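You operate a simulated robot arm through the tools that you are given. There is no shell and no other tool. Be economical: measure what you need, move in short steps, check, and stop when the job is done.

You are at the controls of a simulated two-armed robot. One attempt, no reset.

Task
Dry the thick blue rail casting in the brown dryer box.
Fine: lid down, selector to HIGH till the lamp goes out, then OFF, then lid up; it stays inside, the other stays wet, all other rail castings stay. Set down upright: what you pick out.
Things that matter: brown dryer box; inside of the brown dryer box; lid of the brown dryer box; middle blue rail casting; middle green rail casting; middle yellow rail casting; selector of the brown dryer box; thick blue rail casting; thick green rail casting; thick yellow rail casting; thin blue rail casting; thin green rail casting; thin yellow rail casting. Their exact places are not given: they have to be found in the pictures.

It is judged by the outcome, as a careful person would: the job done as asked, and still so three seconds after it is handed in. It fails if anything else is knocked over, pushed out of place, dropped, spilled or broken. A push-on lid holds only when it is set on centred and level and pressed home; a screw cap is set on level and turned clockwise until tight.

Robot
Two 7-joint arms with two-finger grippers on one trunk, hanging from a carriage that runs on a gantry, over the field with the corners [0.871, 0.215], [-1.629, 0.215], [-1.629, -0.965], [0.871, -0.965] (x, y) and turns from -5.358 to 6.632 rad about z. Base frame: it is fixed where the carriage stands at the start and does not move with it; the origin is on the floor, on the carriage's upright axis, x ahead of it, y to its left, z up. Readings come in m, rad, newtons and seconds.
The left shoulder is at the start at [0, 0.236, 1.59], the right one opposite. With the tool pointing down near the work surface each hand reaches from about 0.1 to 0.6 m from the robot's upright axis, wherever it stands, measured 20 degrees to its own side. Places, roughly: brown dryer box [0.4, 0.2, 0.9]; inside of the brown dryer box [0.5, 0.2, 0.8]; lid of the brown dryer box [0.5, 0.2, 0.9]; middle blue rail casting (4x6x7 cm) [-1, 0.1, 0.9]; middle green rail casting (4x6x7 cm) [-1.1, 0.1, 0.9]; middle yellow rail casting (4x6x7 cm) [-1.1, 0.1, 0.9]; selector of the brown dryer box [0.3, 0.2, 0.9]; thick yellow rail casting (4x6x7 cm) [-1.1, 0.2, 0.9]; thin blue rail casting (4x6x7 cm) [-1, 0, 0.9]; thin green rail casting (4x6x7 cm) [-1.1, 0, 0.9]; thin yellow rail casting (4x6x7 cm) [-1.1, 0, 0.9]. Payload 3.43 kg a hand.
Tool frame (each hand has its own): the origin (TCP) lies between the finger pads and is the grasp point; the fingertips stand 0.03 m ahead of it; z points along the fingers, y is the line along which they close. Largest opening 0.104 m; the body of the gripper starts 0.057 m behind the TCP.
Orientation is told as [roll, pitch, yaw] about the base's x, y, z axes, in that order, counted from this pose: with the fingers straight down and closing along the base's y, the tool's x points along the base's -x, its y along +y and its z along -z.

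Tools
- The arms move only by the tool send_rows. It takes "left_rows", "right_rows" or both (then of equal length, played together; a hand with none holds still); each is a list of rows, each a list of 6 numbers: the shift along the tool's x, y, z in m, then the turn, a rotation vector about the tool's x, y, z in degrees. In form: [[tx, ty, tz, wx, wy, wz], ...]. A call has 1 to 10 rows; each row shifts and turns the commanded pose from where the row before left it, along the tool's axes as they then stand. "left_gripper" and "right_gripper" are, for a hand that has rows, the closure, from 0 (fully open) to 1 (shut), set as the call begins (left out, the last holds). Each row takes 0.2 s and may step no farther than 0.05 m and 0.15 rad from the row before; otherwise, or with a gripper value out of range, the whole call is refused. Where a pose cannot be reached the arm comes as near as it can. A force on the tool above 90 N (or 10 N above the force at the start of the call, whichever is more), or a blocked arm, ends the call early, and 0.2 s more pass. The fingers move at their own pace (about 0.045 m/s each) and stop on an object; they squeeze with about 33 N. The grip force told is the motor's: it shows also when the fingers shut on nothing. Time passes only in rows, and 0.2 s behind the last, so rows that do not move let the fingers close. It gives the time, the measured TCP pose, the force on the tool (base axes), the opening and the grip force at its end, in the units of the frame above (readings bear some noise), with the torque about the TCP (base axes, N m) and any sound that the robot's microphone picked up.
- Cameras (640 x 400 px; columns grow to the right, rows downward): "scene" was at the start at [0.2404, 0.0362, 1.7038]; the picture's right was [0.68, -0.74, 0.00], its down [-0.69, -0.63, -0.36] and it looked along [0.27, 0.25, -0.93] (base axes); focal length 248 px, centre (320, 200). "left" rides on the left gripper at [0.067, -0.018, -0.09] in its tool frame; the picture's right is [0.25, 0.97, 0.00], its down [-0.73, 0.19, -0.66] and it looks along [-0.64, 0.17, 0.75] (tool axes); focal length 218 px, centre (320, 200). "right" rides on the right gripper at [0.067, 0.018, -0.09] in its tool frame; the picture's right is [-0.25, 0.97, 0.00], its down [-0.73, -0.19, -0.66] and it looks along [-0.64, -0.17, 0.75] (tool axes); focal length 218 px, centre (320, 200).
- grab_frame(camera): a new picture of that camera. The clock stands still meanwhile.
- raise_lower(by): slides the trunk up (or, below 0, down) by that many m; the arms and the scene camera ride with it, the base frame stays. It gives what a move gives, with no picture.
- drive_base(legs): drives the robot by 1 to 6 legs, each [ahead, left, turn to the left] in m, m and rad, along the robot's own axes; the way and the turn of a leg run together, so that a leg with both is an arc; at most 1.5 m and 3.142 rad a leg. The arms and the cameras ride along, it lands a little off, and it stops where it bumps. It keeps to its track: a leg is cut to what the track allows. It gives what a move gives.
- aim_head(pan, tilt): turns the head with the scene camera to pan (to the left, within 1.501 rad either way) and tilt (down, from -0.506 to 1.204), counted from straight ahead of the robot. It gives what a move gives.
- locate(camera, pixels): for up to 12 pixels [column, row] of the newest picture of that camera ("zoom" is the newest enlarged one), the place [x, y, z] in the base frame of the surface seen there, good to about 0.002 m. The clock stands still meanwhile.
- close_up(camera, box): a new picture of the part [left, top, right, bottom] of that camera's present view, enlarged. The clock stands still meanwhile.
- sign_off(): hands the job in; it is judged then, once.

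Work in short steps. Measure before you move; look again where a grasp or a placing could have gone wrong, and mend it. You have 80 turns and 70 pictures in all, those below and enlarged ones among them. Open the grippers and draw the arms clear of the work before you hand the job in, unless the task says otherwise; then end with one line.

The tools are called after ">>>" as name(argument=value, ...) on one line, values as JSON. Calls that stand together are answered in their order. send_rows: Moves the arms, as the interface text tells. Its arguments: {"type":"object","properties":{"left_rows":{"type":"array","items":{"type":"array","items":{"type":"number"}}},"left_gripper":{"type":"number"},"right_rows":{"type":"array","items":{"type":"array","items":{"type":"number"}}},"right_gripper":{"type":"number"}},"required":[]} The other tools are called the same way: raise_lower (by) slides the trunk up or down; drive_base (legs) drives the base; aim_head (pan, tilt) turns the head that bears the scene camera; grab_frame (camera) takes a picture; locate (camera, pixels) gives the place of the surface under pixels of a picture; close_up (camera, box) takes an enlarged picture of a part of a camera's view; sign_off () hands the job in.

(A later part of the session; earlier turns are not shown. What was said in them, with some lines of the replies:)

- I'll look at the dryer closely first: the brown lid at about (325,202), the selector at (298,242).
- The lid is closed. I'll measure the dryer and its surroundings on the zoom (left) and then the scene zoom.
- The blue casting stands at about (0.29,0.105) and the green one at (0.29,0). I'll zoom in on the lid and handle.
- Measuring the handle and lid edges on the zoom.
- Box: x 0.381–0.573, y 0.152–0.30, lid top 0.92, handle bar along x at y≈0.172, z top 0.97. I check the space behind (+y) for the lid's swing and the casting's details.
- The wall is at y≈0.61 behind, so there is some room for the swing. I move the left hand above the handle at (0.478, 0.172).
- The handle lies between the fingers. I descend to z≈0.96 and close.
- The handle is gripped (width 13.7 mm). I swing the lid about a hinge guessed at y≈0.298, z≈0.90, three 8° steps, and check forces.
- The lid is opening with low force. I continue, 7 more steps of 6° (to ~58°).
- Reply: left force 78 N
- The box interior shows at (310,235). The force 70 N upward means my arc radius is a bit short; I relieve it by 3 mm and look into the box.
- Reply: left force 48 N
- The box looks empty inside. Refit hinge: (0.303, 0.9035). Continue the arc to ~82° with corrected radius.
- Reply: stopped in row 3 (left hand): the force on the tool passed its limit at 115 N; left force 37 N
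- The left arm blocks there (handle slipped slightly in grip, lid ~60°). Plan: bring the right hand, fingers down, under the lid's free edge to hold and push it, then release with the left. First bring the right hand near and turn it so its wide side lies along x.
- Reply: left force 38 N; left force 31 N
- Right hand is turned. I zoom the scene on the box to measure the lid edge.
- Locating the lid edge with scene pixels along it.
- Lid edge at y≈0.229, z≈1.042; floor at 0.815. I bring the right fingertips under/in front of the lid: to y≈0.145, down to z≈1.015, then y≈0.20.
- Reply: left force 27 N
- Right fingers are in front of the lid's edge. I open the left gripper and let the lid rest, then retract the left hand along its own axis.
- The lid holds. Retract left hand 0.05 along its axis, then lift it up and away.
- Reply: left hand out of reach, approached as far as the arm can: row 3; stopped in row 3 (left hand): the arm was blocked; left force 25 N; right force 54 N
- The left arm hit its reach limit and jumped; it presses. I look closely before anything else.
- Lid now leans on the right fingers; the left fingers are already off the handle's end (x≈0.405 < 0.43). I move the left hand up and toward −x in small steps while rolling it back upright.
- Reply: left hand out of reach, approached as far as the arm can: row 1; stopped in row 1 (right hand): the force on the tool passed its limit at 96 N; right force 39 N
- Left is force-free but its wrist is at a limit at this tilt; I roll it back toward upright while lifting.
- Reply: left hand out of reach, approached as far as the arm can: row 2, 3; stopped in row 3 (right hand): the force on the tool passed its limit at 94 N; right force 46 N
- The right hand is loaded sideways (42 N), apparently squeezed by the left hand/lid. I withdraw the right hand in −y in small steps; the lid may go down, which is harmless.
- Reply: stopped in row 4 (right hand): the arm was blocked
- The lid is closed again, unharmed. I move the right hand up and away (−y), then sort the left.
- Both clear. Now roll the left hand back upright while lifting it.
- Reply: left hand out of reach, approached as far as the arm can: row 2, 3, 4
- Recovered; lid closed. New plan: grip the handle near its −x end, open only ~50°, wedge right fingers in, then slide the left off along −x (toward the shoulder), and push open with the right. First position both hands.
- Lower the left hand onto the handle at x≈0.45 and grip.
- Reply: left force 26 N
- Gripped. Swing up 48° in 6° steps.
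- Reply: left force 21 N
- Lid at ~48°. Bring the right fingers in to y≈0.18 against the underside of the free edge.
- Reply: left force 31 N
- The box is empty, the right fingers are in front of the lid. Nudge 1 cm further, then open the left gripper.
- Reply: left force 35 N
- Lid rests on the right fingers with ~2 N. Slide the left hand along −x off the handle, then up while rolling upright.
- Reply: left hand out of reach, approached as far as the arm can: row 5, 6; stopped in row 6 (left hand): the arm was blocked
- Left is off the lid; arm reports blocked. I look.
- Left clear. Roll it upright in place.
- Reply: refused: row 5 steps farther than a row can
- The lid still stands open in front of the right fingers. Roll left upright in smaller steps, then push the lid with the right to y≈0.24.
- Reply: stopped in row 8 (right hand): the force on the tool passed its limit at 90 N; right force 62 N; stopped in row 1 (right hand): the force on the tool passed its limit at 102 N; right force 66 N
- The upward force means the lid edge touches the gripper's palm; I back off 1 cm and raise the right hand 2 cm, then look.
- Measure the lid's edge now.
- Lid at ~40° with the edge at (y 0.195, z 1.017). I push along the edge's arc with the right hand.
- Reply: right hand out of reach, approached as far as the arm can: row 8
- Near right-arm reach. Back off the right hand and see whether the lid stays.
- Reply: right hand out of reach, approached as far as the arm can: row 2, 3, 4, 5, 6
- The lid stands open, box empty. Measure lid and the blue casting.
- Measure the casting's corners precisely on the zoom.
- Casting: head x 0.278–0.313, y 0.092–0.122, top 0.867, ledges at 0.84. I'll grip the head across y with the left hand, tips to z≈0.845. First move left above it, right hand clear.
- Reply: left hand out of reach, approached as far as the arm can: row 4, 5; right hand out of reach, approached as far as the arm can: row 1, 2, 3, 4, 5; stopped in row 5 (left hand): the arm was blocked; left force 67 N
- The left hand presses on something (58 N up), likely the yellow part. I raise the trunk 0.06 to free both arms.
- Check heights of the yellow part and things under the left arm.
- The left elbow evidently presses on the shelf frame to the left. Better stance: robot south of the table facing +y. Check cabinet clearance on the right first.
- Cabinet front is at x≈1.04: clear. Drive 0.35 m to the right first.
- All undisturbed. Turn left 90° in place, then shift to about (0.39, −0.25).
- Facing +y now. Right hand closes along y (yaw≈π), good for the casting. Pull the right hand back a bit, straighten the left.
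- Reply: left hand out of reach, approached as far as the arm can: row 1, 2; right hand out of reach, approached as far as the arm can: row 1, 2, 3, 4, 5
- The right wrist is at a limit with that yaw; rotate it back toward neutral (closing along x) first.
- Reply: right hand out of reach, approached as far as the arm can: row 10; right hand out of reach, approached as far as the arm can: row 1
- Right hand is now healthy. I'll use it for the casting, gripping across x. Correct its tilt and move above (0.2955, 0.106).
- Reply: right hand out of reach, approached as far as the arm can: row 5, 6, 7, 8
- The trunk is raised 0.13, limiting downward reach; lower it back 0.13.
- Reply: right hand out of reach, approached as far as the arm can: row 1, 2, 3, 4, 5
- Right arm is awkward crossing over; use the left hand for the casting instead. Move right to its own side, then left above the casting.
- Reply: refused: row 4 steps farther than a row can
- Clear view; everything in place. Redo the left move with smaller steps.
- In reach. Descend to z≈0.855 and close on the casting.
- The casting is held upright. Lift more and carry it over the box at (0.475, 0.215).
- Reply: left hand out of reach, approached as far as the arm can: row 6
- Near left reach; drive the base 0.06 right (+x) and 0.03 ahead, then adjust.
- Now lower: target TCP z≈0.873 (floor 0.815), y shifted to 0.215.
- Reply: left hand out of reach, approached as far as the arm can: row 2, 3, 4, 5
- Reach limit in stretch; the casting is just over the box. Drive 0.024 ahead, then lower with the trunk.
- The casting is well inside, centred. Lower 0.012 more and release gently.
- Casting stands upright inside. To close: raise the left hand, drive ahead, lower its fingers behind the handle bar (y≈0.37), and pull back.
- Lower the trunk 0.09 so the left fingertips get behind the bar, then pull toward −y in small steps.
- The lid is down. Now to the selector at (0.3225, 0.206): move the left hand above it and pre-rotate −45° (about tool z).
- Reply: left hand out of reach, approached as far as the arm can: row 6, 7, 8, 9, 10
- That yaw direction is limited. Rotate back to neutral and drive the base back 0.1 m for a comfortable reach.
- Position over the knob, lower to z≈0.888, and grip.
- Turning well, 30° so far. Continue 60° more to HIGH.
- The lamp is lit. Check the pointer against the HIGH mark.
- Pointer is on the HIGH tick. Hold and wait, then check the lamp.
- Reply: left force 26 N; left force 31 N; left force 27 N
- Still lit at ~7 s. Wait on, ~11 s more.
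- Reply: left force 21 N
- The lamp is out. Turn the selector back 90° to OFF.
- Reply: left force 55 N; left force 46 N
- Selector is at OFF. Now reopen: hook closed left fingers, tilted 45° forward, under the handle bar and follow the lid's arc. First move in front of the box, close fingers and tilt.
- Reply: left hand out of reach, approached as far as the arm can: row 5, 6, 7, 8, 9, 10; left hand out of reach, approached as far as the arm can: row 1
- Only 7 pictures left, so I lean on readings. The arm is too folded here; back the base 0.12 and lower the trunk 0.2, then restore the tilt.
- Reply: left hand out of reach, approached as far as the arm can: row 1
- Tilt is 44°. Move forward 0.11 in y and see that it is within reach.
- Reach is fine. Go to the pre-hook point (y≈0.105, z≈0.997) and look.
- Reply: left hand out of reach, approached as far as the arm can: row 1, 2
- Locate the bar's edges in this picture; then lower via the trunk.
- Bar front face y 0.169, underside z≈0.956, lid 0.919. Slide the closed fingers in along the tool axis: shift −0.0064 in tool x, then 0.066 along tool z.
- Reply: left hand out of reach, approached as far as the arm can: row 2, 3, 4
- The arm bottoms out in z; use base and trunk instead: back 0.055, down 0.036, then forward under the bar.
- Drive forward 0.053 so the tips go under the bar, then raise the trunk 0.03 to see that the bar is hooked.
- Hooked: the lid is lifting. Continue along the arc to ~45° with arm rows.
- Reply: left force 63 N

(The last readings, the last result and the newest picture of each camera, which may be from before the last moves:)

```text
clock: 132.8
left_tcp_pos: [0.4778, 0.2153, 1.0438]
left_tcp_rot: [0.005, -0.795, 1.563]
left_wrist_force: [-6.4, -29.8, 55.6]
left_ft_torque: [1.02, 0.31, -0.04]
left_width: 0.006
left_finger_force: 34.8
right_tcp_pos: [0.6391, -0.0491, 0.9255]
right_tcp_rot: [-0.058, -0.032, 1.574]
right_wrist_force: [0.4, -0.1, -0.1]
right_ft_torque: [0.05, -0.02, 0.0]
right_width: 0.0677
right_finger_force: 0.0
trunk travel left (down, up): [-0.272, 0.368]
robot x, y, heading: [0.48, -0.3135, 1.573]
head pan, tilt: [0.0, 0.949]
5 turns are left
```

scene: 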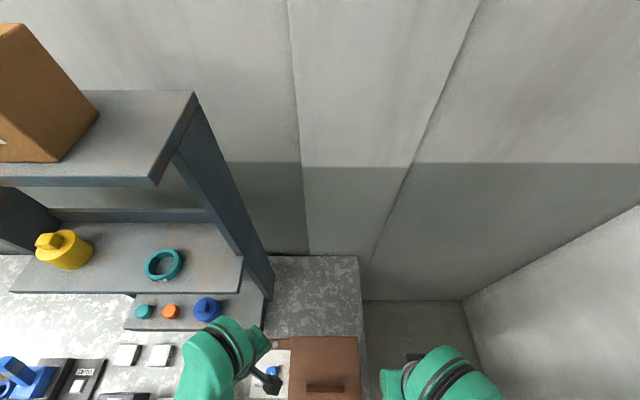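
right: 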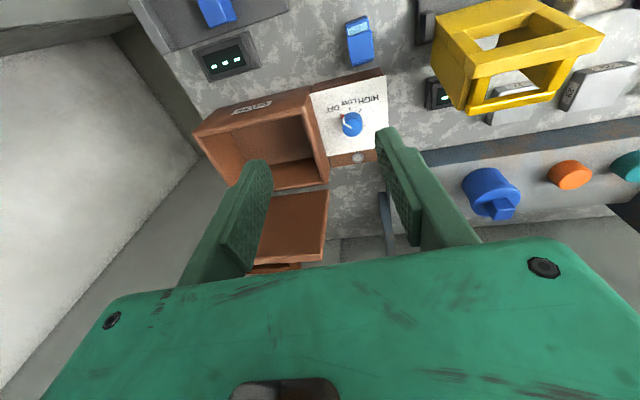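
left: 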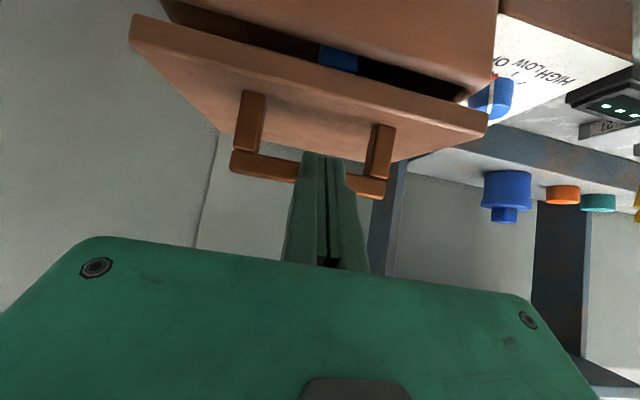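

Few turns left: continue the arc while rotating the tool back toward vertical, then push forward a bit with the base, and look.

>>> send_rows(left_rows=[[-0.017, 0, 0.0028, 0, 6, 0], [-0.0155, 0, 0.0047, 0, 6, 0], [-0.0156, 0, 0.0053, 0, 6, 0], [-0.0152, 0, 0.0055, 0, 6, 0], [-0.0153, 0, 0.0048, 0, 6, 0], [-0.0145, 0, 0.0039, 0, 4, 0], [0, 0, 0, 0, 0, 0]])

>>> drive_base(legs=[[0.04, 0, 0]])

>>> grab_frame(camera="scene")

>>> grab_frame(camera="left")

```text
clock: 134.4
left_tcp_pos: [0.4797, 0.3145, 1.0668]
left_tcp_rot: [0.01, -0.205, 1.564]
left_wrist_force: [-12.8, 7.9, 51.1]
left_ft_torque: [0.73, 0.09, 0.19]
left_width: 0.006
left_finger_force: 34.6
right_tcp_pos: [0.6372, -0.0424, 0.9262]
right_tcp_rot: [-0.057, -0.036, 1.573]
right_wrist_force: [0.5, 1.1, -0.7]
right_ft_torque: [0.04, 0.02, 0.04]
right_width: 0.0676
right_finger_force: 0.0
trunk travel left (down, up): [-0.272, 0.368]
robot x, y, heading: [0.4831, -0.309, 1.573]
head pan, tilt: [0.0, 0.949]
```

```text
clock: 135.3
left_tcp_pos: [0.4828, 0.3478, 1.0497]
left_tcp_rot: [0.015, -0.175, 1.56]
left_wrist_force: [-0.1, 0.5, -0.3]
left_ft_torque: [0.0, 0.0, 0.01]
left_width: 0.0
left_finger_force: 34.4
right_tcp_pos: [0.6409, -0.0069, 0.9253]
right_tcp_rot: [-0.06, -0.034, 1.573]
right_wrist_force: [0.0, 0.5, 0.0]
right_ft_torque: [0.0, 0.0, 0.02]
right_width: 0.0675
right_finger_force: 0.1
trunk travel left (down, up): [-0.272, 0.368]
robot x, y, heading: [0.4818, -0.2729, 1.575]
head pan, tilt: [0.0, 0.949]
```

```text
4 pictures are left
```

scene: 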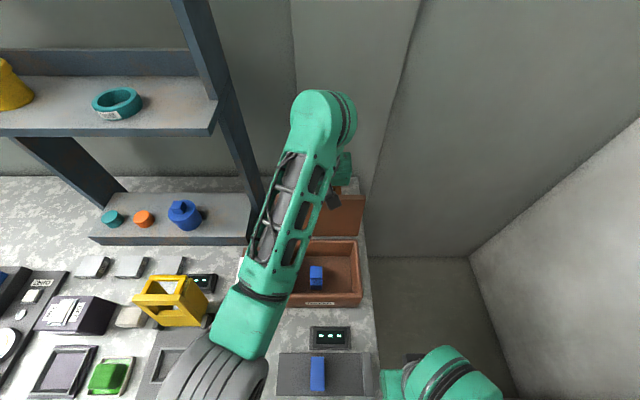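

```text
3 pictures are left
4 turns are left
```

left: 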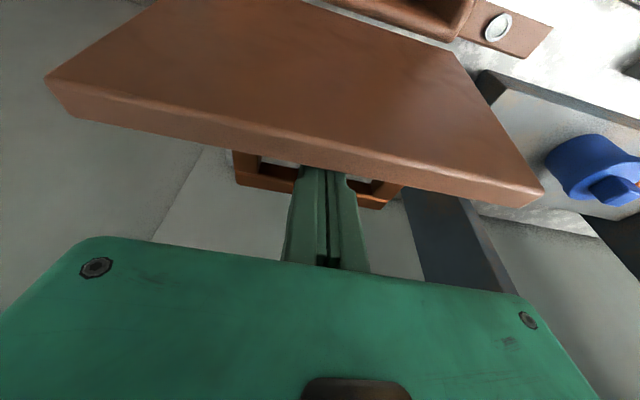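

The lid is open (forces zero), the casting is inside. Withdraw the fingers along the tool's own axis, then raise the trunk, back off and look.

>>> send_rows(left_rows=[[0, 0, -0.03, 0, 0, 0], [0, 0, -0.04, 0, 0, 0], [0, 0, -0.04, 0, 0, 0], [0, 0, -0.03, 0, 0, 0], [0, 0, 0, 0, 0, 0]])

>>> raise_lower(by=0.15)

>>> drive_base(legs=[[-0.35, 0, 0]])

>>> grab_frame(camera="scene")

```text
clock: 136.5
left_tcp_pos: [0.4855, 0.3217, 1.1862]
left_tcp_rot: [0.016, -0.173, 1.562]
left_wrist_force: [-0.3, -0.4, -0.3]
left_ft_torque: [0.0, 0.02, 0.01]
left_width: 0.0
left_finger_force: 35.0
right_tcp_pos: [0.6399, -0.0083, 0.9237]
right_tcp_rot: [-0.058, -0.034, 1.571]
right_wrist_force: [0.0, 0.8, -0.1]
right_ft_torque: [0.0, -0.04, 0.03]
right_width: 0.0676
right_finger_force: 0.1
trunk travel left (down, up): [-0.272, 0.368]
robot x, y, heading: [0.4814, -0.2676, 1.575]
head pan, tilt: [0.0, 0.949]
```

```text
clock: 138.3
left_tcp_pos: [0.4849, 0.3214, 1.3373]
left_tcp_rot: [0.016, -0.176, 1.563]
left_wrist_force: [-0.2, -0.6, -1.2]
left_ft_torque: [0.01, -0.02, -0.01]
left_width: 0.0
left_finger_force: 34.7
right_tcp_pos: [0.6408, -0.0088, 1.0749]
right_tcp_rot: [-0.06, -0.032, 1.573]
right_wrist_force: [0.2, 0.2, 0.8]
right_ft_torque: [0.0, 0.05, 0.0]
right_width: 0.0677
right_finger_force: 0.0
trunk travel left (down, up): [-0.422, 0.218]
robot x, y, heading: [0.4856, -0.2698, 1.57]
head pan, tilt: [0.0, 0.949]
```

```text
clock: 140.5
left_tcp_pos: [0.4819, -0.0236, 1.337]
left_tcp_rot: [0.017, -0.175, 1.568]
left_wrist_force: [-0.1, 0.1, 0.4]
left_ft_torque: [-0.03, 0.0, -0.01]
left_width: 0.0
left_finger_force: 34.5
right_tcp_pos: [0.6399, -0.3523, 1.0744]
right_tcp_rot: [-0.06, -0.033, 1.577]
right_wrist_force: [0.5, 0.6, 0.6]
right_ft_torque: [0.02, -0.02, 0.01]
right_width: 0.0673
right_finger_force: 0.1
trunk travel left (down, up): [-0.422, 0.218]
robot x, y, heading: [0.4836, -0.6191, 1.576]
head pan, tilt: [0.0, 0.949]
```

```text
2 pictures are left
3 turns are left
```

scene: 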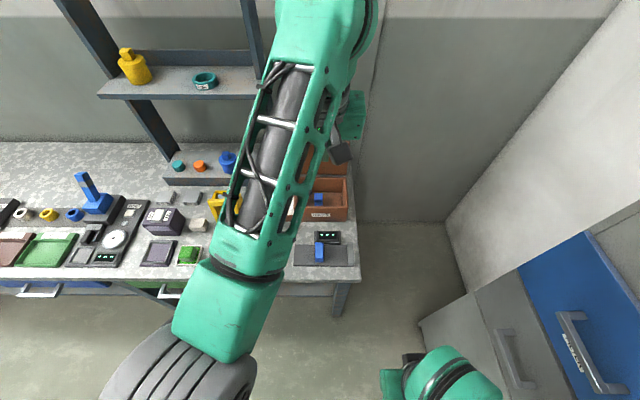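

The casting is visible inside with the lid up. Open the left gripper, check the box with one zoom.

>>> send_rows(left_rows=[[0, 0, 0, 0, 0, 0], [0, 0, 0, 0, 0, 0], [0, 0, 0, 0, 0, 0], [0, 0, 0, 0, 0, 0]], left_gripper=0.2)

>>> drive_base(legs=[[0, 0.2, 0]])

>>> close_up(camera="scene", box=[240, 80, 500, 290])

```text
clock: 141.5
left_tcp_pos: [0.4826, -0.0245, 1.3369]
left_tcp_rot: [0.015, -0.175, 1.568]
left_wrist_force: [0.5, 0.0, -0.4]
left_ft_torque: [-0.01, -0.02, -0.01]
left_width: 0.0835
left_finger_force: 0.0
right_tcp_pos: [0.6402, -0.3525, 1.075]
right_tcp_rot: [-0.058, -0.031, 1.578]
right_wrist_force: [0.5, 0.3, -0.2]
right_ft_torque: [0.0, 0.03, 0.04]
right_width: 0.0675
right_finger_force: 0.1
trunk travel left (down, up): [-0.422, 0.218]
robot x, y, heading: [0.4798, -0.6151, 1.582]
head pan, tilt: [0.0, 0.949]
```

```text
clock: 143.1
left_tcp_pos: [0.2846, -0.0238, 1.3363]
left_tcp_rot: [0.016, -0.174, 1.56]
left_wrist_force: [-0.1, 0.2, 0.2]
left_ft_torque: [0.0, -0.02, 0.01]
left_width: 0.0833
left_finger_force: 0.0
right_tcp_pos: [0.4378, -0.3548, 1.074]
right_tcp_rot: [-0.058, -0.033, 1.571]
right_wrist_force: [-0.2, 0.6, 0.4]
right_ft_torque: [0.0, -0.04, 0.0]
right_width: 0.0676
right_finger_force: 0.1
trunk travel left (down, up): [-0.422, 0.218]
robot x, y, heading: [0.2771, -0.621, 1.571]
head pan, tilt: [0.0, 0.949]
```

```text
1.90 times, centred on (370, 185) of scene
2 turns are left
```

zoom: 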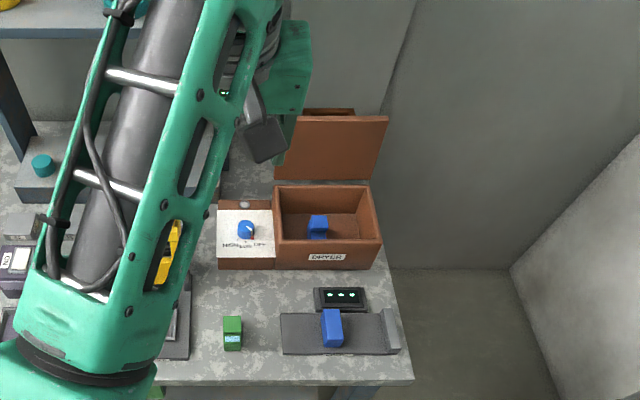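

The lid is up, the selector is at OFF, the casting stands upright inside, and the green casting is where it was. I hand the job in.

>>> sign_off()

```text
The job is handed in.
```

The thick blue rail casting is dried and stands upright in the brown dryer box, with the selector at OFF and the lid up; I took the blue casting by the dryer as the thick one by elimination, since the other two blue ones were listed elsewhere. The green casting was not touched and is still where it was. The left hand once pressed on the yellow bracket on the bench (58 N); later pictures show no change, but I did not measure its place again.
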